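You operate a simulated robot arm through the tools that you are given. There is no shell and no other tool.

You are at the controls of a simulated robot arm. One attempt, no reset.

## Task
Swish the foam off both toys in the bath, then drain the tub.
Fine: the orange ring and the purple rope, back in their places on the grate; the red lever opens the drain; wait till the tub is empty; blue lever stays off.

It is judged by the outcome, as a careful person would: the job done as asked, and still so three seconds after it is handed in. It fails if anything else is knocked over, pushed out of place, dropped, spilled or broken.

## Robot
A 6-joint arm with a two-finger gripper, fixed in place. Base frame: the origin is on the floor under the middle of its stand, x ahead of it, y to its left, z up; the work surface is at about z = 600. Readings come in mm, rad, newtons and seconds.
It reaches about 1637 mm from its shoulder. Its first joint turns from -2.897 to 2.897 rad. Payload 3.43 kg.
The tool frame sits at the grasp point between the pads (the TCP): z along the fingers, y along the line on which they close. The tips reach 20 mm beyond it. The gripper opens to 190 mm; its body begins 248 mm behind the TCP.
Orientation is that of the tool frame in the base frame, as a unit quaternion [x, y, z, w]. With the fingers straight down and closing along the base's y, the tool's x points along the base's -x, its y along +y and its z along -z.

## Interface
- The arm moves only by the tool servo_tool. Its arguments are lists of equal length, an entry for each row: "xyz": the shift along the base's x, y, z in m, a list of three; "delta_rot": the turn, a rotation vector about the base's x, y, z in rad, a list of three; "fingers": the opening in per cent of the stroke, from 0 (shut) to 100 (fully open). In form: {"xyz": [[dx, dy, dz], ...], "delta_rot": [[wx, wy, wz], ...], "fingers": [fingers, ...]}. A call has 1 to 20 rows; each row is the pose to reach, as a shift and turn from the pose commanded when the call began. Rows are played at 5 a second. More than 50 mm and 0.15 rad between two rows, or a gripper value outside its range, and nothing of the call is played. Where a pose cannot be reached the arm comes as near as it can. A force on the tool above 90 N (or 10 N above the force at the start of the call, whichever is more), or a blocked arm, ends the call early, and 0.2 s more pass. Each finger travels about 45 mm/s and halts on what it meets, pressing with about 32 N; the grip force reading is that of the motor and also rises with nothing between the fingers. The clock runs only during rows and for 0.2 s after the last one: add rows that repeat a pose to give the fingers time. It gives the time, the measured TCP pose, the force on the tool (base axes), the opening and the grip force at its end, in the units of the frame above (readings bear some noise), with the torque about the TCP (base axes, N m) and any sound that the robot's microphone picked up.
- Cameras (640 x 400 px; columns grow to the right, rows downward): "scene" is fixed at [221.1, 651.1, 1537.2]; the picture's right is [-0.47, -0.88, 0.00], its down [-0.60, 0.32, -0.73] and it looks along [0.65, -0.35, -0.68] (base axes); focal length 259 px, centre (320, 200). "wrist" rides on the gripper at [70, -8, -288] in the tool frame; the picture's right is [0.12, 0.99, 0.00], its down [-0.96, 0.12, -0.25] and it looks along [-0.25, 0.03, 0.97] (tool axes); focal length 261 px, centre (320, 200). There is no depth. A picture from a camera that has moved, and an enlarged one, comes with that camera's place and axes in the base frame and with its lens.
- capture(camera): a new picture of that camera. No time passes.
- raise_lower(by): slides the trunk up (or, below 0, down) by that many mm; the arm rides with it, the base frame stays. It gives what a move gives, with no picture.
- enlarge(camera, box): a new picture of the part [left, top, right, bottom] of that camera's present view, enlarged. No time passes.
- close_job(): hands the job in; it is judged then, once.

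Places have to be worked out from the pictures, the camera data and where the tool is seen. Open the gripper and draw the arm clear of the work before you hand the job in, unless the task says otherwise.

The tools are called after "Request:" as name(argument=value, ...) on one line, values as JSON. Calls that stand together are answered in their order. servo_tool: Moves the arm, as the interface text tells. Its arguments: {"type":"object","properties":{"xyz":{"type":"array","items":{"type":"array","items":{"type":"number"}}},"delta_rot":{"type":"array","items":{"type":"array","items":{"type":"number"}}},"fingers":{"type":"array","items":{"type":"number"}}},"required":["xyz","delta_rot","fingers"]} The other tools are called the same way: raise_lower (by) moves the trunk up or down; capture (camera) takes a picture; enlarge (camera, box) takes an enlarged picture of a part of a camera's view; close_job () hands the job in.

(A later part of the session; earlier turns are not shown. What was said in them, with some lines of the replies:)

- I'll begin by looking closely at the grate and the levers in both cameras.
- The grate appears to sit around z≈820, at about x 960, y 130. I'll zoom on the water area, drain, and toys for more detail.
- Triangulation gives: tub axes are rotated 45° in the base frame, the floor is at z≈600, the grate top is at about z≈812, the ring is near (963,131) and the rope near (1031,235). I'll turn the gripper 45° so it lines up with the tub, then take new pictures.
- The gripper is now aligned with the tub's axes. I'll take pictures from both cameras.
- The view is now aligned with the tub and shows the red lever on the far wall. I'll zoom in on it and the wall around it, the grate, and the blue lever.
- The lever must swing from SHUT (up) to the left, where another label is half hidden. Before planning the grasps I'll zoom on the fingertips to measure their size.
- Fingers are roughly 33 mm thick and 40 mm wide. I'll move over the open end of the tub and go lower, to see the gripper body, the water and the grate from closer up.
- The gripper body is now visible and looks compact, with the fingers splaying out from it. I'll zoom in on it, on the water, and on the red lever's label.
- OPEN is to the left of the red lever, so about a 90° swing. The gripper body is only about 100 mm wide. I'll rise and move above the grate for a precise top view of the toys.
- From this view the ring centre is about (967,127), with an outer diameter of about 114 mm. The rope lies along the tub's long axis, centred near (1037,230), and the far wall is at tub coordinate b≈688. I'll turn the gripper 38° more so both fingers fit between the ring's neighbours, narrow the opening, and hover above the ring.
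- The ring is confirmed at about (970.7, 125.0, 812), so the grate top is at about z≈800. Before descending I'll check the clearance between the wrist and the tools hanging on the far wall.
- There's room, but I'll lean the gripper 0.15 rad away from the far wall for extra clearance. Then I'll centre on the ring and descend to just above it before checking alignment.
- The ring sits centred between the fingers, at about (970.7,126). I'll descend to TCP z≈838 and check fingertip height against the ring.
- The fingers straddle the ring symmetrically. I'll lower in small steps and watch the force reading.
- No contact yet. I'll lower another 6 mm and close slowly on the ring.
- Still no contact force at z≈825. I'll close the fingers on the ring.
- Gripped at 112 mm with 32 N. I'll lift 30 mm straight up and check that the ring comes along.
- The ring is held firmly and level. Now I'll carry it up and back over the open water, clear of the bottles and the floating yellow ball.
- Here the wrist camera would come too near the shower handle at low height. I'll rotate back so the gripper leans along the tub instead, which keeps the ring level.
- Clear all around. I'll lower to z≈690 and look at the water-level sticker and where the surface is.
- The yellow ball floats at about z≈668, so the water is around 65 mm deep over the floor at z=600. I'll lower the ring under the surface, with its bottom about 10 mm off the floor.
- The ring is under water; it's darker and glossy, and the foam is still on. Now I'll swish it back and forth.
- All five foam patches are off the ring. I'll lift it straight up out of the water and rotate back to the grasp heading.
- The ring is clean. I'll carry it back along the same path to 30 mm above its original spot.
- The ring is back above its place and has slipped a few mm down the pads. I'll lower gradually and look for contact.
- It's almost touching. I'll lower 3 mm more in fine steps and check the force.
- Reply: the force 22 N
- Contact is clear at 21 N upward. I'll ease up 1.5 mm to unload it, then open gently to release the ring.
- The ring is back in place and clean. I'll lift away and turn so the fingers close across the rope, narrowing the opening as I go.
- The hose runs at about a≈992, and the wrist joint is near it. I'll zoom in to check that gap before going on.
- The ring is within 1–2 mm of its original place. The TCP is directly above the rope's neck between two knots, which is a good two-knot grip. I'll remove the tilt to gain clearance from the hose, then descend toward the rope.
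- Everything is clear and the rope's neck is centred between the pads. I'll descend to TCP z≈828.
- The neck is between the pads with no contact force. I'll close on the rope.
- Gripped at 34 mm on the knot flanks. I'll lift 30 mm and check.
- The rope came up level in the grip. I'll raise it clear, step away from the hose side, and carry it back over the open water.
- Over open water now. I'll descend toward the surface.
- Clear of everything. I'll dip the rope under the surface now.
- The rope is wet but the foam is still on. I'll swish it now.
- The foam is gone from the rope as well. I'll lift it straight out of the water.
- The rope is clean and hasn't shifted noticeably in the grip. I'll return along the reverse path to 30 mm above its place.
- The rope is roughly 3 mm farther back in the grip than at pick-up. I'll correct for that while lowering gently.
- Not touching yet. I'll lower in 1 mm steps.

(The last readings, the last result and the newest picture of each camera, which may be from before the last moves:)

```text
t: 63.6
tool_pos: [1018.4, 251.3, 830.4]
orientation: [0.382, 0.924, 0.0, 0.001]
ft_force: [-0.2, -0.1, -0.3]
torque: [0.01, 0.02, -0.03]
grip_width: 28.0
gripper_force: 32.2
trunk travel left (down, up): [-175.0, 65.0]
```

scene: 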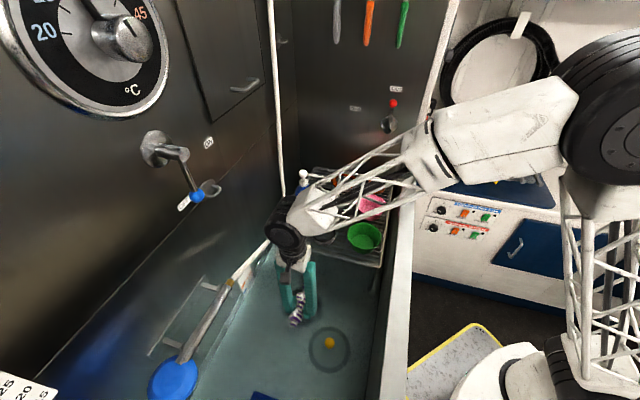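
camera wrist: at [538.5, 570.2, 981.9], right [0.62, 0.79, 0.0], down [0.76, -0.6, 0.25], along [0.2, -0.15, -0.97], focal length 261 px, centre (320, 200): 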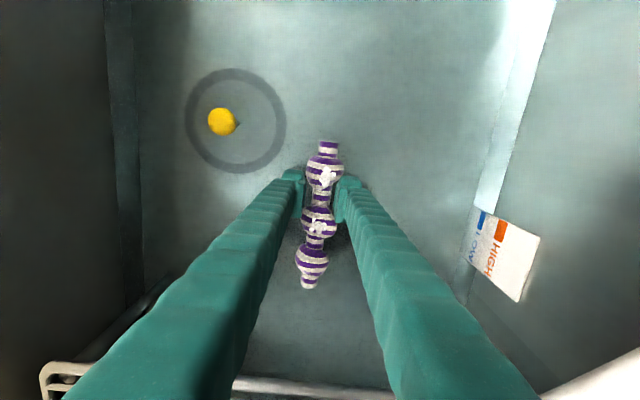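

Still light. I'll continue down to the original grasp height in 1 mm steps.

Request:
servo_tool(xyz=[[0, 0, -0.001], [0, 0, -0.002], [0, 0, -0.0025], [0, 0, -0.0025]], delta_rot=[[0, 0, 0], [0, 0, 0], [0, 0, 0], [0, 0, 0]], fingers=[8, 8, 8, 8])

Request:
enlarge(camera="wrist", box=[240, 90, 420, 250])

```text
t: 64.6
tool_pos: [1018.2, 249.6, 829.4]
orientation: [0.383, 0.924, 0.0, 0.001]
ft_force: [1.5, 1.1, 1.4]
torque: [0.08, 0.06, -0.04]
grip_width: 28.0
gripper_force: 32.1
trunk travel left (down, up): [-175.0, 65.0]
```

```text
2.50 times, centred on (330, 170) of wrist
camera zoom: at [961.4, 295.3, 1115.4], right [0.62, 0.79, 0.0], down [0.76, -0.6, 0.25], along [0.2, -0.15, -0.97], focal length 652 px, centre (295, 275)
```

zoom: 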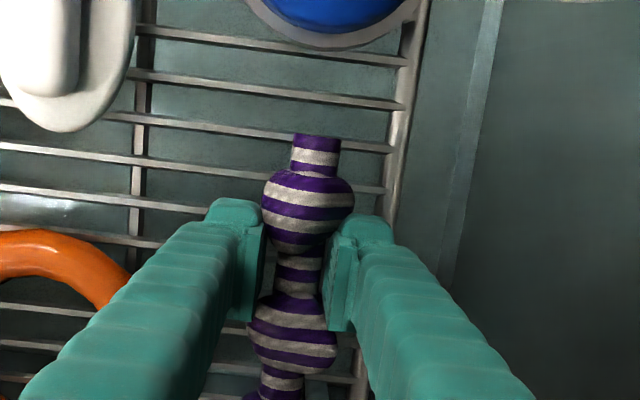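

The rope lines up with the same grate bars as before and contact has begun. I'll open the fingers gently.

Request:
servo_tool(xyz=[[0, 0, 0], [0, 0, 0], [0, 0, 0], [0, 0, 0], [0, 0, 0]], delta_rot=[[0, 0, 0], [0, 0, 0], [0, 0, 0], [0, 0, 0], [0, 0, 0]], fingers=[16, 20, 24, 29, 30])

Request:
enlarge(camera="wrist", box=[240, 90, 420, 250])

Request:
enlarge(camera="scene", box=[280, 140, 370, 210])

```text
t: 65.8
tool_pos: [1017.6, 250.8, 828.1]
orientation: [0.383, 0.924, 0.0, 0.0]
ft_force: [0.5, 0.5, -0.7]
torque: [0.0, -0.03, 0.03]
grip_width: 56.8
gripper_force: 0.1
trunk travel left (down, up): [-175.0, 65.0]
```

```text
2.50 times, centred on (330, 170) of wrist
camera zoom: at [961.4, 295.4, 1115.2], right [0.62, 0.79, 0.0], down [0.76, -0.6, 0.25], along [0.2, -0.15, -0.97], focal length 652 px, centre (295, 275)
```

zoom: 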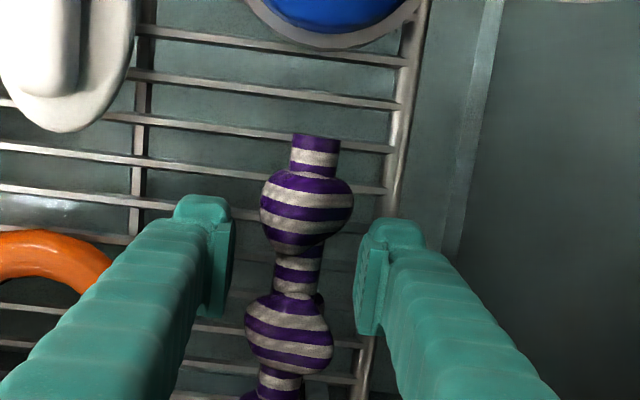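

```text
5.71 times, centred on (325, 175) of scene
camera zoom: at [221.1, 651.1, 1537.2], right [-0.47, -0.88, 0.0], down [-0.6, 0.32, -0.73], along [0.65, -0.35, -0.68], focal length 1482 px, centre (291, 343)
```

zoom: 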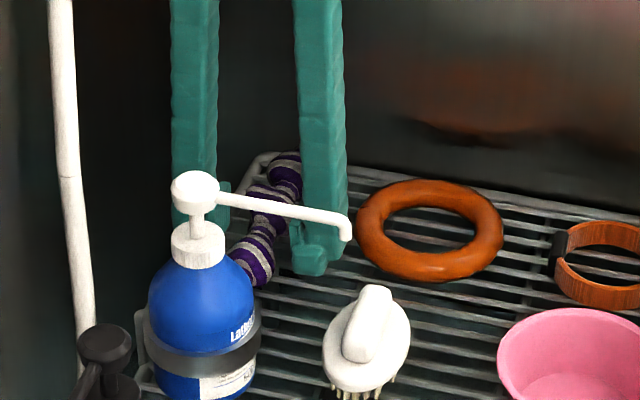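

The rope is released in its original place. I'll rise away and move toward the red lever's side, closing the fingers on the way.

Request:
servo_tool(xyz=[[0, 0, 0.03], [0, 0, 0.07], [0, 0, 0.115], [-0.01, -0.006, 0.15], [-0.035, -0.018, 0.18], [-0.07, -0.037, 0.205], [-0.105, -0.055, 0.225], [-0.14, -0.073, 0.245], [-0.175, -0.092, 0.265], [-0.21, -0.11, 0.285], [-0.242, -0.127, 0.31], [-0.262, -0.138, 0.335], [-0.275, -0.1447, 0.352], [-0.275, -0.1447, 0.352]], delta_rot=[[0, 0, 0], [0, 0, 0], [0, 0, 0], [0, 0, 0], [0, 0, 0], [0, 0, 0], [0, 0, 0], [0, 0, 0], [0, 0, 0], [0, 0, 0], [0, 0, 0], [0, 0, 0], [0, 0, 0], [0, 0, 0]], fingers=[30, 30, 30, 30, 25, 15, 5, 0, 0, 0, 0, 0, 0, 0])

Request:
capture(camera="scene")

Request:
capture(camera="wrist")

Request:
enlarge(camera="scene", box=[280, 150, 400, 280])

```text
t: 68.8
tool_pos: [741.4, 106.0, 1181.1]
orientation: [0.382, 0.924, -0.001, 0.0]
ft_force: [0.5, 1.3, -0.4]
torque: [0.02, -0.05, 0.01]
grip_width: 0.0
gripper_force: 32.2
trunk travel left (down, up): [-175.0, 65.0]
```

```text
taken
```

scene: 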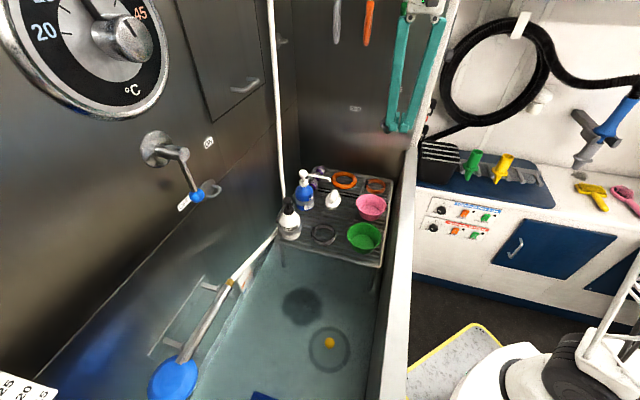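

```text
taken
camera wrist: at [684.8, 151.1, 1468.6], right [0.62, 0.79, 0.0], down [0.76, -0.6, 0.25], along [0.2, -0.15, -0.97], focal length 261 px, centre (320, 200)
```

wrist: 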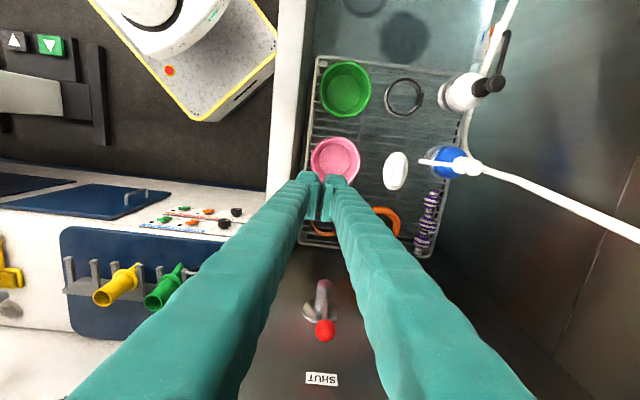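

```text
3.08 times, centred on (340, 215) of scene
camera zoom: at [221.1, 651.1, 1537.2], right [-0.47, -0.88, 0.0], down [-0.6, 0.32, -0.73], along [0.65, -0.35, -0.68], focal length 798 px, centre (258, 154)
```

zoom: 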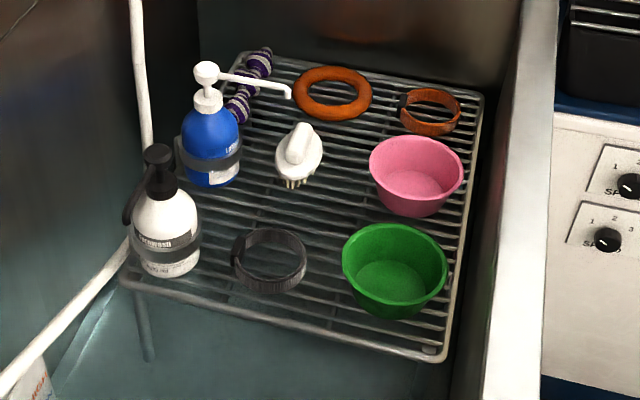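

Both toys are clean and sitting where they were. I'll zoom in on the red lever from here to pin down its position.

Request:
enlarge(camera="wrist", box=[260, 250, 390, 400])

Request:
enlarge(camera="scene", box=[330, 0, 460, 150])

```text
2.67 times, centred on (325, 325) of wrist
camera zoom: at [684.8, 151.1, 1468.6], right [0.62, 0.79, 0.0], down [0.76, -0.6, 0.25], along [0.2, -0.15, -0.97], focal length 695 px, centre (307, -133)
```

zoom: 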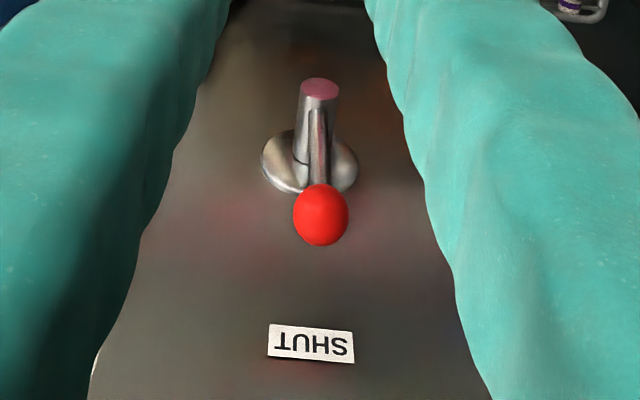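

```text
2.67 times, centred on (395, 75) of scene
camera zoom: at [221.1, 651.1, 1537.2], right [-0.47, -0.88, 0.0], down [-0.6, 0.32, -0.73], along [0.65, -0.35, -0.68], focal length 692 px, centre (120, 533)
```

zoom: 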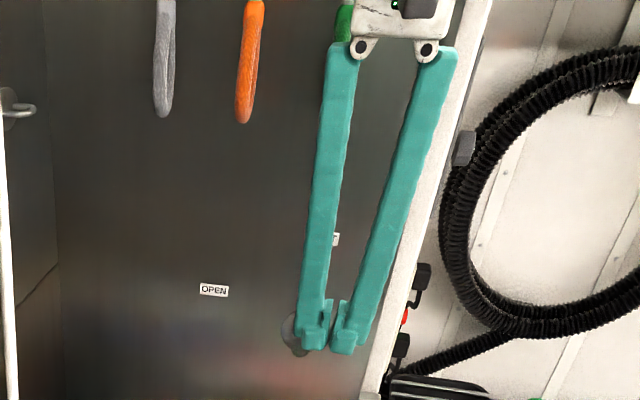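

The lever's knob is at about (a 632, b 643, z 1160) and its pivot at (632, 1060). I'll tilt the gripper forward so the closed fingers point at the far wall and can act as a peg.

Request:
servo_tool(xyz=[[0, 0, 0], [0, 0, 0], [0, 0, 0], [0, 0, 0], [0, 0, 0], [0, 0, 0], [0, 0, 0], [0, 0, 0], [0, 0, 0], [0, 0, 0]], delta_rot=[[-0.099, -0.099, 0], [-0.198, -0.198, 0], [-0.297, -0.297, 0], [-0.396, -0.396, 0], [-0.495, -0.495, 0], [-0.594, -0.594, 0], [-0.693, -0.693, 0], [-0.78, -0.78, 0], [-0.8485, -0.8485, 0], [-0.8485, -0.8485, 0]], fingers=[0, 0, 0, 0, 0, 0, 0, 0, 0, 0])

Request:
capture(camera="scene")

Request:
capture(camera="wrist")

```text
t: 71.0
tool_pos: [742.4, 107.1, 1180.3]
orientation: [0.315, 0.762, -0.216, 0.523]
ft_force: [-0.3, -0.1, 0.1]
torque: [0.02, 0.0, 0.02]
grip_width: 0.0
gripper_force: 32.3
trunk travel left (down, up): [-175.0, 65.0]
```

```text
taken
```

scene: 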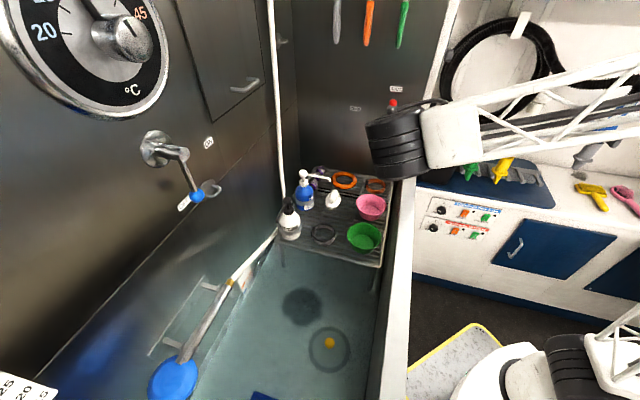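

```text
taken
camera wrist: at [529.1, 308.5, 1218.0], right [0.67, 0.73, -0.11], down [0.16, 0.0, 0.99], along [0.72, -0.68, -0.12], focal length 261 px, centre (320, 200)
```

wrist: 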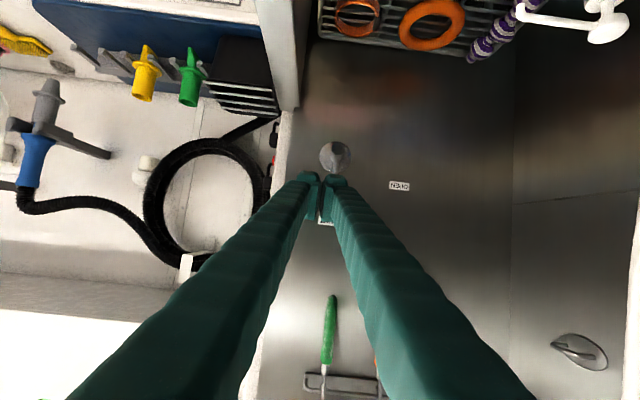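

The gripper points at the wall with the lever just ahead. I'll shift to the lever's right-hand side and approach, stopping just short of the knob to check.

Request:
servo_tool(xyz=[[-0.01, -0.01, -0.008], [-0.019, -0.019, -0.015], [0.01, -0.048, -0.015], [0.04, -0.078, -0.015], [0.07, -0.108, -0.015], [0.0855, -0.1235, -0.015], [0.0855, -0.1235, -0.015]], delta_rot=[[0, 0, 0], [0, 0, 0], [0, 0, 0], [0, 0, 0], [0, 0, 0], [0, 0, 0], [0, 0, 0]], fingers=[0, 0, 0, 0, 0, 0, 0])

Request:
enlarge(camera="wrist", box=[240, 90, 420, 250])

Request:
capture(camera="scene")

Request:
enlarge(camera="scene", box=[340, 60, 440, 160])

```text
t: 72.6
tool_pos: [829.2, -17.9, 1166.0]
orientation: [0.315, 0.763, -0.215, 0.522]
ft_force: [-0.4, -0.3, 0.2]
torque: [-0.01, 0.0, 0.0]
grip_width: 0.2
gripper_force: 32.0
trunk travel left (down, up): [-175.0, 65.0]
```

```text
2.50 times, centred on (330, 170) of wrist
camera zoom: at [615.3, 184.6, 1203.8], right [0.67, 0.73, -0.11], down [0.16, 0.0, 0.99], along [0.72, -0.68, -0.12], focal length 652 px, centre (295, 275)
```

zoom: 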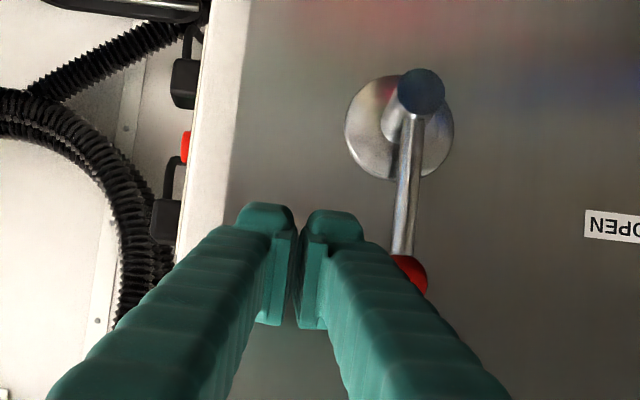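

```text
taken
```

scene: 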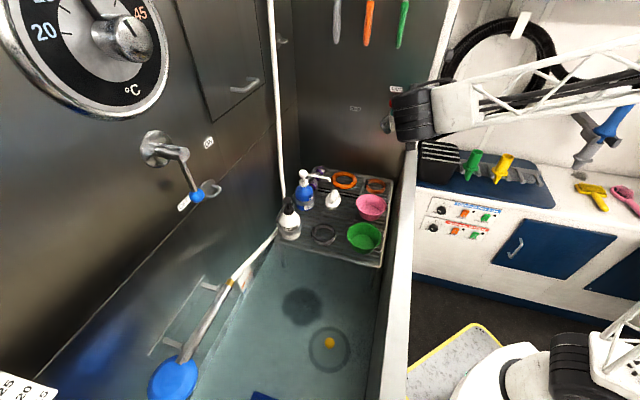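

```text
4.00 times, centred on (390, 110) of scene
camera zoom: at [221.1, 651.1, 1537.2], right [-0.47, -0.88, 0.0], down [-0.6, 0.32, -0.73], along [0.65, -0.35, -0.68], focal length 1038 px, centre (40, 560)
```

zoom: 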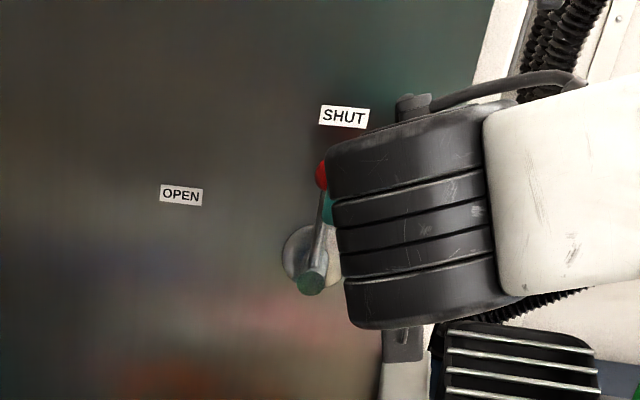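

The closed fingertips are right of the rod with a clear gap. I'll move in 37 mm toward the wall so they overlap the rod.

Request:
servo_tool(xyz=[[0.013, -0.013, 0], [0.026, -0.026, 0], [0.026, -0.026, 0]], delta_rot=[[0, 0, 0], [0, 0, 0], [0, 0, 0]], fingers=[0, 0, 0])

Request:
enlarge(camera="wrist", box=[240, 90, 420, 250])

```text
t: 73.4
tool_pos: [855.1, -43.4, 1164.8]
orientation: [0.315, 0.763, -0.215, 0.522]
ft_force: [-0.2, 0.8, -1.0]
torque: [-0.02, 0.02, 0.01]
grip_width: 0.0
gripper_force: 32.2
trunk travel left (down, up): [-175.0, 65.0]
```

```text
2.50 times, centred on (330, 170) of wrist
camera zoom: at [640.2, 159.0, 1203.2], right [0.67, 0.73, -0.11], down [0.16, 0.0, 0.99], along [0.72, -0.68, -0.12], focal length 652 px, centre (295, 275)
```

zoom: 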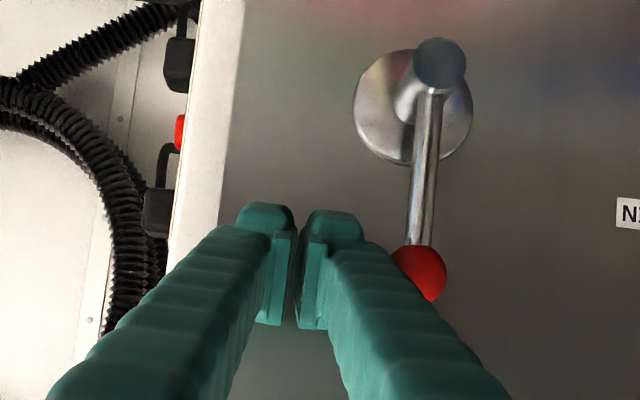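

The fingertips are level with the knob, just to its right. I'll start pushing toward OPEN with small steps and check the force.

Request:
servo_tool(xyz=[[0.006, 0.006, 0], [0.011, 0.011, 0], [0.016, 0.016, 0], [0.021, 0.021, -0.001], [0.026, 0.026, -0.001], [0.026, 0.026, -0.001]], delta_rot=[[0, 0, 0], [0, 0, 0], [0, 0, 0], [0, 0, 0], [0, 0, 0], [0, 0, 0]], fingers=[0, 0, 0, 0, 0, 0])

Request:
enlarge(camera="wrist", box=[240, 90, 420, 250])

Request:
enlarge(camera="scene", box=[340, 60, 440, 160])

```text
t: 74.8
tool_pos: [880.2, -16.2, 1163.7]
orientation: [0.316, 0.762, -0.216, 0.522]
ft_force: [0.0, 0.1, -0.4]
torque: [0.0, 0.0, -0.01]
grip_width: 0.1
gripper_force: 32.0
trunk travel left (down, up): [-175.0, 65.0]
```

```text
2.50 times, centred on (330, 170) of wrist
camera zoom: at [666.0, 185.3, 1202.2], right [0.67, 0.73, -0.11], down [0.16, 0.0, 0.99], along [0.72, -0.68, -0.12], focal length 652 px, centre (295, 275)
```

zoom: 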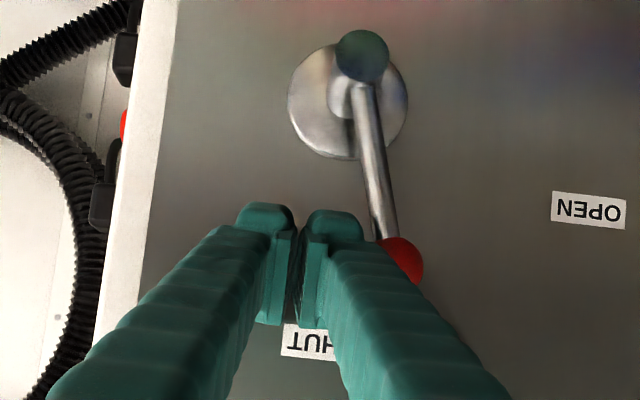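

```text
4.00 times, centred on (390, 110) of scene
camera zoom: at [221.1, 651.1, 1537.2], right [-0.47, -0.88, 0.0], down [-0.6, 0.32, -0.73], along [0.65, -0.35, -0.68], focal length 1038 px, centre (40, 560)
```

zoom: 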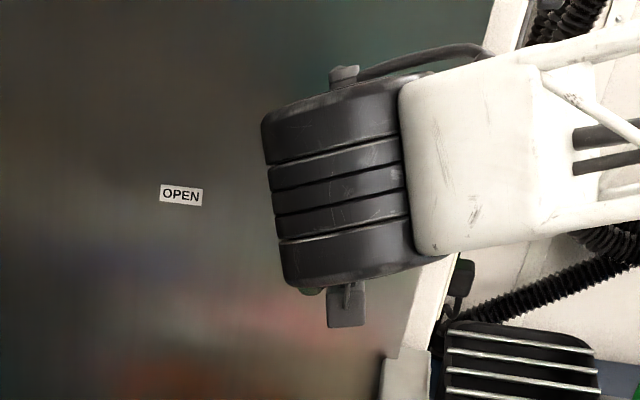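

The lever is turning freely toward OPEN. I'll continue along its arc.

Request:
servo_tool(xyz=[[0.005, 0.005, -0.0015], [0.0099, 0.0099, -0.003], [0.0145, 0.0145, -0.0055], [0.0191, 0.0191, -0.008], [0.0262, 0.0262, -0.014], [0.0325, 0.0325, -0.021], [0.0382, 0.0382, -0.029], [0.0382, 0.0382, -0.029]], delta_rot=[[0, 0, 0], [0, 0, 0], [0, 0, 0], [0, 0, 0], [0, 0, 0], [0, 0, 0], [0, 0, 0], [0, 0, 0]], fingers=[0, 0, 0, 0, 0, 0, 0, 0])

Request:
enlarge(camera="wrist", box=[240, 90, 420, 250])

```text
t: 76.6
tool_pos: [920.2, 21.7, 1135.4]
orientation: [0.315, 0.763, -0.216, 0.522]
ft_force: [0.0, 0.9, -0.6]
torque: [-0.01, 0.04, -0.06]
grip_width: 0.1
gripper_force: 32.3
trunk travel left (down, up): [-175.0, 65.0]
```

```text
2.50 times, centred on (330, 170) of wrist
camera zoom: at [705.2, 223.7, 1173.6], right [0.67, 0.73, -0.11], down [0.16, 0.0, 0.99], along [0.72, -0.68, -0.12], focal length 652 px, centre (295, 275)
```

zoom: 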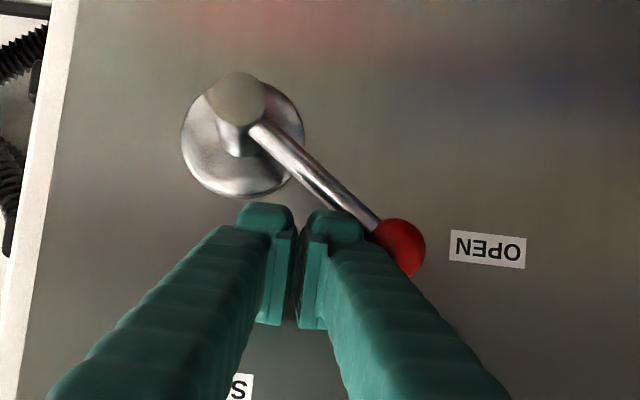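

The lever is past halfway. I'll keep following the arc down toward horizontal.

Request:
servo_tool(xyz=[[0.0035, 0.0035, -0.004], [0.0065, 0.0065, -0.009], [0.0095, 0.0095, -0.014], [0.012, 0.012, -0.019], [0.0145, 0.0145, -0.025], [0.0165, 0.0165, -0.031], [0.018, 0.018, -0.036], [0.018, 0.018, -0.036]], delta_rot=[[0, 0, 0], [0, 0, 0], [0, 0, 0], [0, 0, 0], [0, 0, 0], [0, 0, 0], [0, 0, 0], [0, 0, 0]], fingers=[0, 0, 0, 0, 0, 0, 0, 0])

Request:
enlarge(camera="wrist", box=[240, 90, 420, 250])

Request:
capture(camera="scene")

```text
t: 78.2
tool_pos: [931.5, 32.1, 1112.2]
orientation: [0.32, 0.756, -0.219, 0.527]
ft_force: [-51.9, -17.3, 34.9]
torque: [-0.27, 0.48, 0.59]
grip_width: 0.1
gripper_force: 32.2
trunk travel left (down, up): [-175.0, 65.0]
stopped in row 7: the force on the tool passed its limit at 96 N (the readings are from after the stop); the commanded pose is now the measured one
```

```text
2.50 times, centred on (330, 170) of wrist
camera zoom: at [718.5, 237.7, 1147.8], right [0.68, 0.73, -0.1], down [0.15, 0.0, 0.99], along [0.72, -0.69, -0.11], focal length 652 px, centre (295, 275)
```

zoom: 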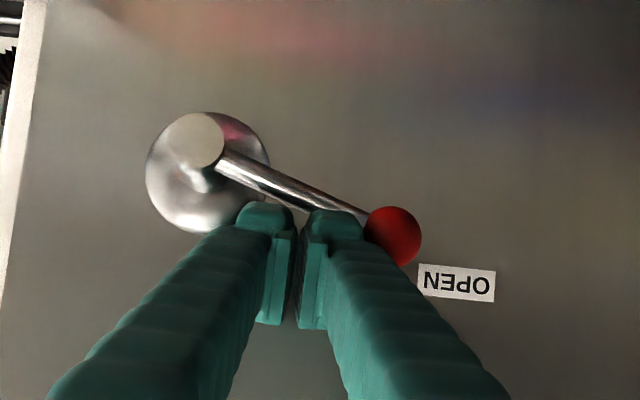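

```text
taken
```

scene: 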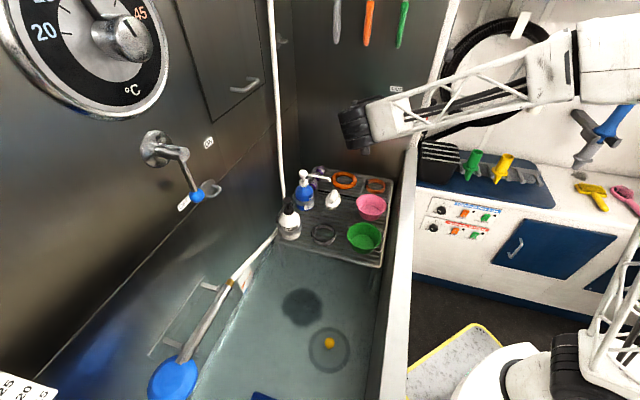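

The force rose sharply when the lever reached its stop, lined up with the OPEN label, so it's fully open. I'll back off gently, up and to the right, then retreat from the wall.

Request:
servo_tool(xyz=[[-0.004, -0.004, 0.006], [-0.008, -0.008, 0.012], [-0.016, -0.012, 0.02], [-0.03, -0.002, 0.025], [-0.05, 0.018, 0.025], [-0.075, 0.043, 0.025], [-0.1, 0.068, 0.025], [-0.12, 0.088, 0.025], [-0.12, 0.088, 0.025]], delta_rot=[[0, 0, 0], [0, 0, 0], [0, 0, 0], [0, 0, 0], [0, 0, 0], [0, 0, 0], [0, 0, 0], [0, 0, 0], [0, 0, 0]], fingers=[0, 0, 0, 0, 0, 0, 0, 0, 0])

Request:
capture(camera="wrist")

Request:
capture(camera="scene")

```text
t: 80.2
tool_pos: [817.2, 124.2, 1132.1]
orientation: [0.318, 0.759, -0.218, 0.524]
ft_force: [0.9, 0.6, -0.2]
torque: [0.04, -0.02, -0.02]
grip_width: 0.4
gripper_force: 32.3
trunk travel left (down, up): [-175.0, 65.0]
```

```text
taken
camera wrist: at [603.7, 328.6, 1168.0], right [0.67, 0.73, -0.11], down [0.16, 0.0, 0.99], along [0.72, -0.68, -0.11], focal length 261 px, centre (320, 200)
```

wrist: 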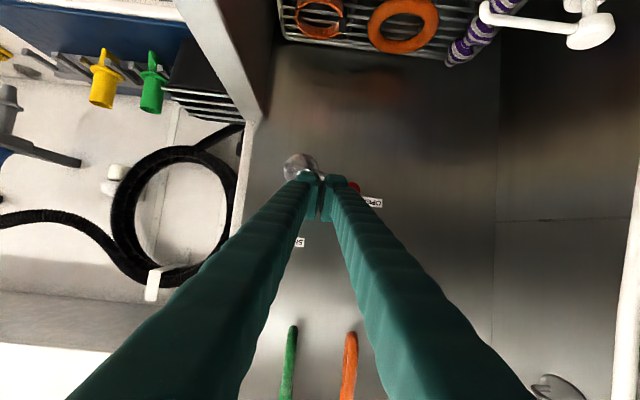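

```text
taken
```

scene: 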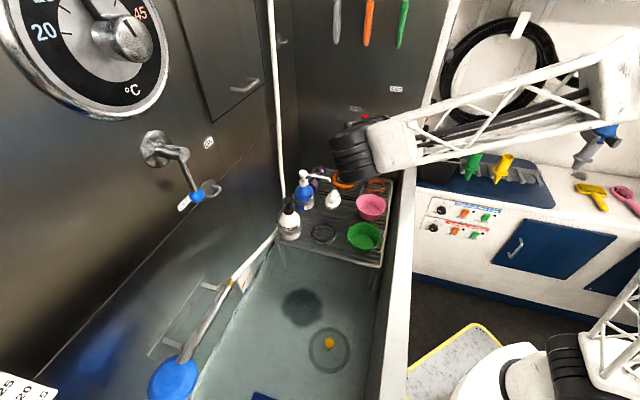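

The lever stays at OPEN. I'll retreat upward, return the tool to vertical, and park clear of the tub while it drains.

Request:
servo_tool(xyz=[[-0.02, 0.02, 0.02], [-0.04, 0.04, 0.045], [-0.06, 0.06, 0.07], [-0.075, 0.075, 0.1], [-0.09, 0.085, 0.13], [-0.11, 0.095, 0.15], [-0.135, 0.11, 0.165], [-0.16, 0.125, 0.18], [-0.185, 0.14, 0.195], [-0.21, 0.155, 0.208], [-0.235, 0.17, 0.208], [-0.235, 0.17, 0.208]], delta_rot=[[0, 0, 0], [0, 0, 0], [0.099, 0.099, 0], [0.198, 0.198, 0], [0.297, 0.297, 0], [0.396, 0.396, 0], [0.495, 0.495, 0], [0.594, 0.594, 0], [0.693, 0.693, 0], [0.78, 0.78, 0], [0.8485, 0.8485, 0], [0.8485, 0.8485, 0]], fingers=[0, 0, 0, 0, 0, 0, 0, 0, 10, 20, 30, 30])

Request:
capture(camera="scene")

Request:
capture(camera="wrist")

```text
t: 82.8
tool_pos: [578.5, 294.9, 1340.6]
orientation: [0.384, 0.923, -0.001, 0.004]
ft_force: [-0.8, 0.2, 0.3]
torque: [0.02, -0.04, 0.01]
grip_width: 57.1
gripper_force: 0.1
trunk travel left (down, up): [-175.0, 65.0]
```

```text
taken
```

scene: 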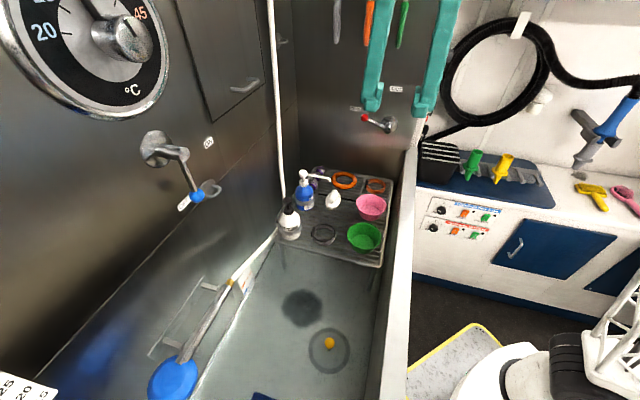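

```text
taken
camera wrist: at [520.7, 341.2, 1627.1], right [0.62, 0.78, 0.0], down [0.76, -0.6, 0.26], along [0.2, -0.16, -0.97], focal length 261 px, centre (320, 200)
```

wrist: 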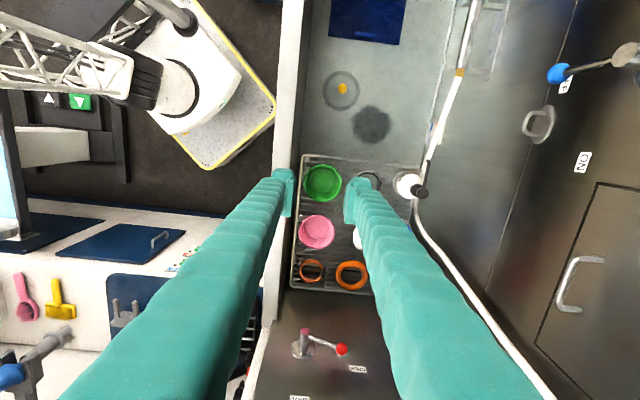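

The red lever is at OPEN and the blue one is still OFF. The tub is starting to drain, so I'll move to the parking spot and wait.

Request:
servo_tool(xyz=[[-0.03, 0.015, 0], [-0.06, 0.03, 0], [-0.09, 0.045, 0], [-0.103, 0.054, 0], [-0.103, 0.054, 0], [-0.103, 0.054, 0], [-0.103, 0.054, 0], [-0.103, 0.054, 0], [-0.103, 0.054, 0], [-0.103, 0.054, 0], [-0.103, 0.054, 0], [-0.103, 0.054, 0], [-0.103, 0.054, 0], [-0.103, 0.054, 0], [-0.103, 0.054, 0], [-0.103, 0.054, 0], [-0.103, 0.054, 0], [-0.103, 0.054, 0], [-0.103, 0.054, 0], [-0.103, 0.054, 0]], delta_rot=[[0, 0, 0], [0, 0, 0], [0, 0, 0], [0, 0, 0], [0, 0, 0], [0, 0, 0], [0, 0, 0], [0, 0, 0], [0, 0, 0], [0, 0, 0], [0, 0, 0], [0, 0, 0], [0, 0, 0], [0, 0, 0], [0, 0, 0], [0, 0, 0], [0, 0, 0], [0, 0, 0], [0, 0, 0], [0, 0, 0]], fingers=[40, 50, 60, 60, 60, 60, 60, 60, 60, 60, 60, 60, 60, 60, 60, 60, 60, 60, 60, 60])

Request:
enlarge(camera="scene", box=[240, 260, 400, 400])

Request:
capture(camera="scene")

```text
t: 87.0
tool_pos: [476.7, 346.6, 1338.1]
orientation: [0.384, 0.923, -0.002, 0.003]
ft_force: [-0.7, 0.4, 0.2]
torque: [-0.04, 0.02, -0.02]
grip_width: 114.0
gripper_force: 0.1
trunk travel left (down, up): [-175.0, 65.0]
```

```text
2.86 times, centred on (320, 330) of scene
camera zoom: at [221.1, 651.1, 1537.2], right [-0.47, -0.88, 0.0], down [-0.6, 0.32, -0.73], along [0.65, -0.35, -0.68], focal length 741 px, centre (320, -171)
```

zoom: 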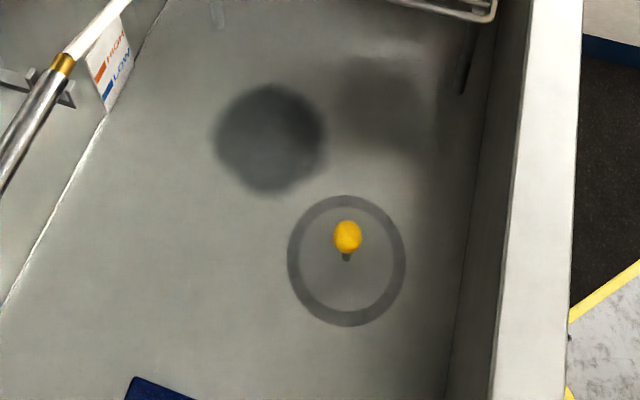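

```text
taken
```

scene: 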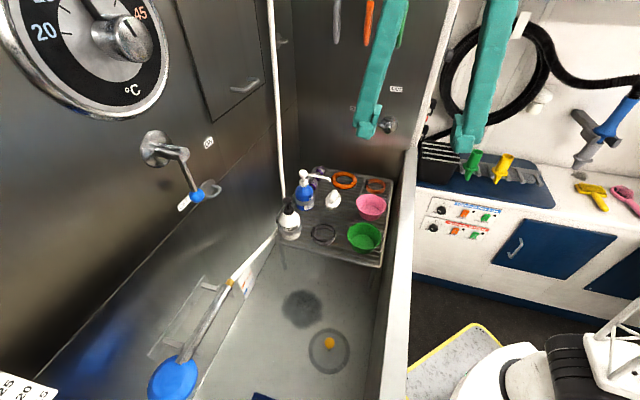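

The teal tint is gone and the floor looks grey, so the tub is mostly drained. The yellow ball turns out to be fixed on a stem. I'll wait longer to be sure it's empty.

Request:
servo_tool(xyz=[[0, 0, 0], [0, 0, 0], [0, 0, 0], [0, 0, 0], [0, 0, 0], [0, 0, 0], [0, 0, 0], [0, 0, 0], [0, 0, 0], [0, 0, 0], [0, 0, 0], [0, 0, 0], [0, 0, 0], [0, 0, 0], [0, 0, 0], [0, 0, 0], [0, 0, 0], [0, 0, 0], [0, 0, 0], [0, 0, 0]], delta_rot=[[0, 0, 0], [0, 0, 0], [0, 0, 0], [0, 0, 0], [0, 0, 0], [0, 0, 0], [0, 0, 0], [0, 0, 0], [0, 0, 0], [0, 0, 0], [0, 0, 0], [0, 0, 0], [0, 0, 0], [0, 0, 0], [0, 0, 0], [0, 0, 0], [0, 0, 0], [0, 0, 0], [0, 0, 0], [0, 0, 0]], fingers=[60, 60, 60, 60, 60, 60, 60, 60, 60, 60, 60, 60, 60, 60, 60, 60, 60, 60, 60, 60])

Request:
enlarge(camera="scene", box=[240, 260, 400, 400])

Request:
enlarge(camera="wrist", box=[290, 0, 500, 200])

```text
t: 91.2
tool_pos: [478.1, 347.3, 1339.9]
orientation: [0.385, 0.923, -0.002, 0.003]
ft_force: [0.6, 0.1, -0.5]
torque: [0.01, 0.0, -0.02]
grip_width: 114.1
gripper_force: 0.1
trunk travel left (down, up): [-175.0, 65.0]
```

```text
2.86 times, centred on (320, 330) of scene
camera zoom: at [221.1, 651.1, 1537.2], right [-0.47, -0.88, 0.0], down [-0.6, 0.32, -0.73], along [0.65, -0.35, -0.68], focal length 741 px, centre (320, -171)
```

zoom: 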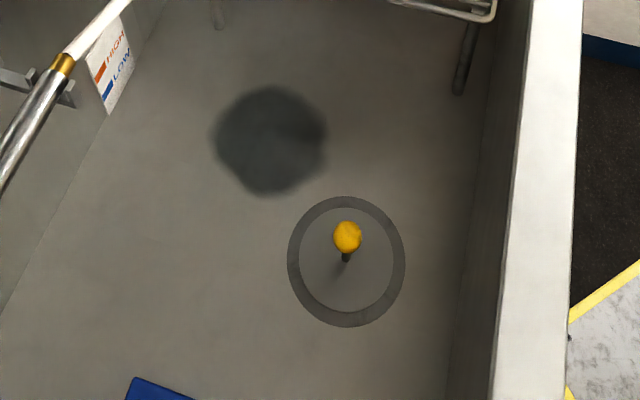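

```text
2.00 times, centred on (395, 100) of wrist
camera zoom: at [421.1, 394.4, 1626.6], right [0.62, 0.78, 0.0], down [0.76, -0.6, 0.26], along [0.2, -0.16, -0.97], focal length 521 px, centre (170, 400)
```

zoom: 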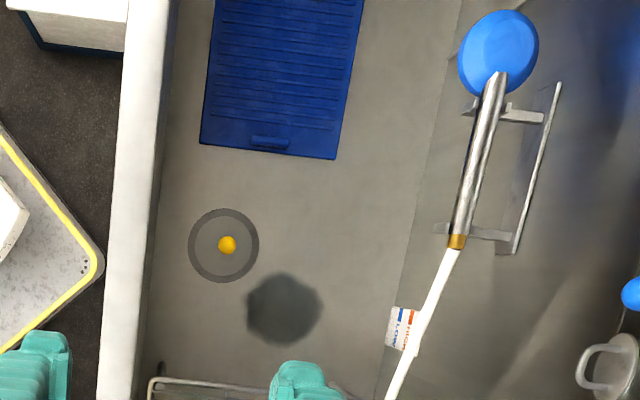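

It looks empty now: no water tint or ripples, and the grate legs and drain are sharp. I'll wait one more interval and compare.

Request:
servo_tool(xyz=[[0, 0, 0], [0, 0, 0], [0, 0, 0], [0, 0, 0], [0, 0, 0], [0, 0, 0], [0, 0, 0], [0, 0, 0], [0, 0, 0], [0, 0, 0], [0, 0, 0], [0, 0, 0], [0, 0, 0], [0, 0, 0], [0, 0, 0], [0, 0, 0], [0, 0, 0], [0, 0, 0], [0, 0, 0], [0, 0, 0]], delta_rot=[[0, 0, 0], [0, 0, 0], [0, 0, 0], [0, 0, 0], [0, 0, 0], [0, 0, 0], [0, 0, 0], [0, 0, 0], [0, 0, 0], [0, 0, 0], [0, 0, 0], [0, 0, 0], [0, 0, 0], [0, 0, 0], [0, 0, 0], [0, 0, 0], [0, 0, 0], [0, 0, 0], [0, 0, 0], [0, 0, 0]], fingers=[100, 100, 100, 100, 100, 100, 100, 100, 100, 100, 100, 100, 100, 100, 100, 100, 100, 100, 100, 100])

Request:
enlarge(camera="scene", box=[240, 260, 400, 400])

Request:
capture(camera="scene")

Request:
capture(camera="wrist")

Request:
enlarge(camera="scene", box=[280, 150, 380, 215])

```text
t: 95.4
tool_pos: [479.8, 347.4, 1339.9]
orientation: [0.384, 0.923, -0.002, 0.005]
ft_force: [-0.4, -0.4, -0.4]
torque: [-0.05, 0.0, 0.02]
grip_width: 189.8
gripper_force: 0.0
trunk travel left (down, up): [-175.0, 65.0]
```

```text
2.86 times, centred on (320, 330) of scene
camera zoom: at [221.1, 651.1, 1537.2], right [-0.47, -0.88, 0.0], down [-0.6, 0.32, -0.73], along [0.65, -0.35, -0.68], focal length 741 px, centre (320, -171)
```

zoom: 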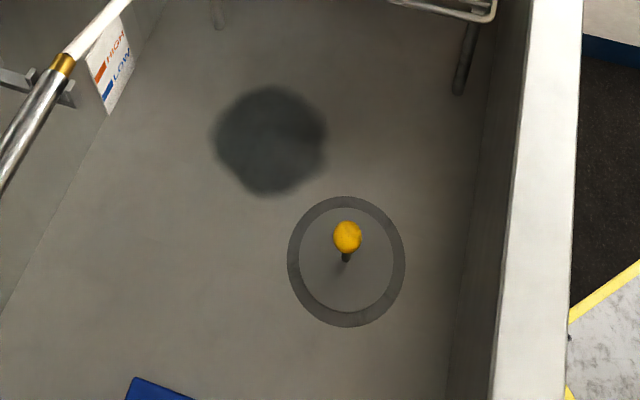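

```text
taken
```

scene: 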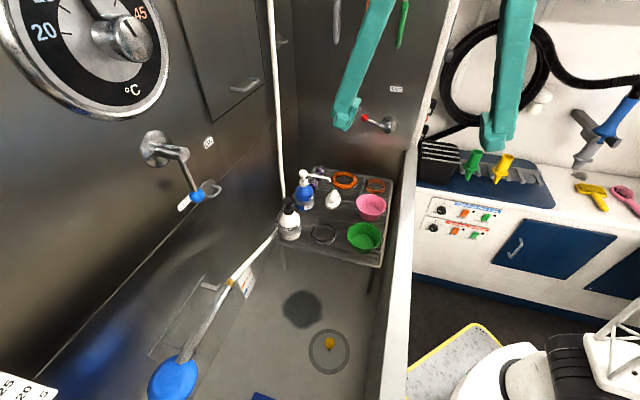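

```text
taken
camera wrist: at [421.1, 394.5, 1626.6], right [0.62, 0.78, 0.0], down [0.76, -0.6, 0.26], along [0.2, -0.16, -0.97], focal length 261 px, centre (320, 200)
```

wrist: 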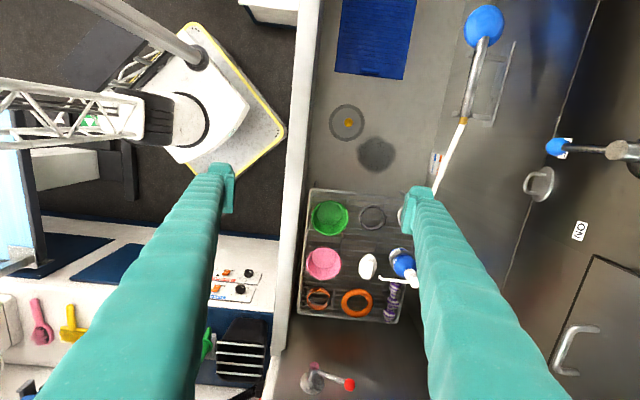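

```text
6.15 times, centred on (330, 182) of scene
camera zoom: at [221.1, 651.1, 1537.2], right [-0.47, -0.88, 0.0], down [-0.6, 0.32, -0.73], along [0.65, -0.35, -0.68], focal length 1596 px, centre (258, 308)
```

zoom: 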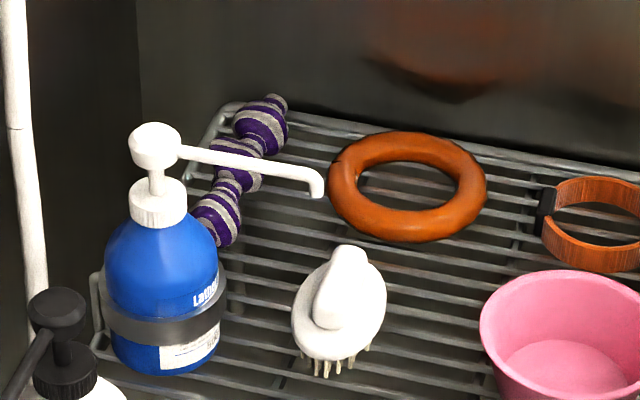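

The picture hasn't changed from the last interval, the toys are clean and in place, and nothing else has moved. I'll wait one last time to be certain before handing in.

Request:
servo_tool(xyz=[[0, 0, 0], [0, 0, 0], [0, 0, 0], [0, 0, 0], [0, 0, 0], [0, 0, 0], [0, 0, 0], [0, 0, 0], [0, 0, 0], [0, 0, 0], [0, 0, 0], [0, 0, 0], [0, 0, 0], [0, 0, 0], [0, 0, 0], [0, 0, 0], [0, 0, 0], [0, 0, 0], [0, 0, 0], [0, 0, 0]], delta_rot=[[0, 0, 0], [0, 0, 0], [0, 0, 0], [0, 0, 0], [0, 0, 0], [0, 0, 0], [0, 0, 0], [0, 0, 0], [0, 0, 0], [0, 0, 0], [0, 0, 0], [0, 0, 0], [0, 0, 0], [0, 0, 0], [0, 0, 0], [0, 0, 0], [0, 0, 0], [0, 0, 0], [0, 0, 0], [0, 0, 0]], fingers=[100, 100, 100, 100, 100, 100, 100, 100, 100, 100, 100, 100, 100, 100, 100, 100, 100, 100, 100, 100])

Request:
enlarge(camera="wrist", box=[290, 60, 480, 330])

Request:
enlarge(camera="scene", box=[240, 220, 400, 400])

```text
t: 99.6
tool_pos: [479.2, 346.5, 1339.8]
orientation: [0.383, 0.924, -0.003, 0.004]
ft_force: [0.1, 0.2, -0.3]
torque: [-0.01, 0.02, -0.02]
grip_width: 190.0
gripper_force: 0.1
trunk travel left (down, up): [-175.0, 65.0]
```

```text
1.48 times, centred on (385, 195) of wrist
camera zoom: at [421.1, 394.4, 1626.6], right [0.62, 0.78, 0.0], down [0.76, -0.6, 0.26], along [0.2, -0.16, -0.97], focal length 386 px, centre (224, 207)
```

zoom: 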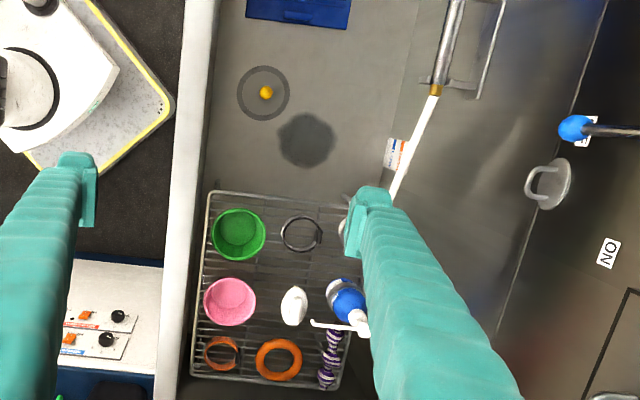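

```text
2.22 times, centred on (320, 310) of scene
camera zoom: at [221.1, 651.1, 1537.2], right [-0.47, -0.88, 0.0], down [-0.6, 0.32, -0.73], along [0.65, -0.35, -0.68], focal length 576 px, centre (320, -44)
```

zoom: 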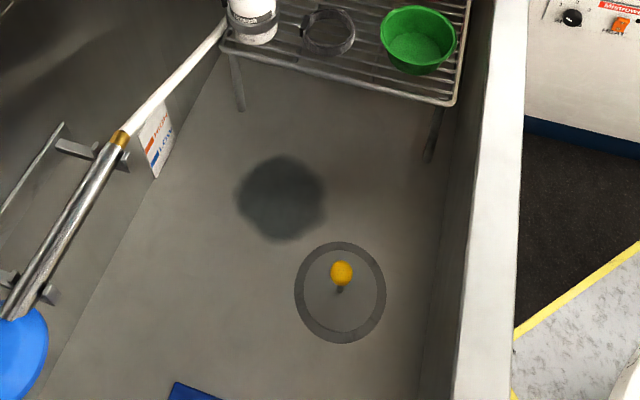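

The tub is empty and unchanged since the last check. Both toys are clean on the grate, the red lever is at OPEN and the blue lever is OFF. The gripper is open and clear, so I'm handing the job in.

Request:
close_job()

```text
The job is handed in.
```

I washed the foam off both toys, put them back on the grate and drained the tub. The job is handed in; I haven't seen how it was judged.

- **Orange ring:** swished under water until all five foam patches were gone. It is back within about 2 mm of where it was.
- **Purple rope:** swished clean; the last pictures show no foam on it. It lies along the same grate bars as before, within a few millimetres and turned very slightly.
- **Red lever:** pushed round to its stop, in line with the OPEN label. The push peaked at 96 N when it hit the stop, and the lever stayed there after I backed off.
- **Tub:** I watched it for about 20 seconds after opening the drain. It looked empty for the last 8 of those, with no change between pictures. A dark patch on the floor was there from the start and is still there.
- **Blue lever:** not touched; it is still at OFF.

Nothing else on the grate or around the tub looks moved. The gripper is open and parked clear of the tub.
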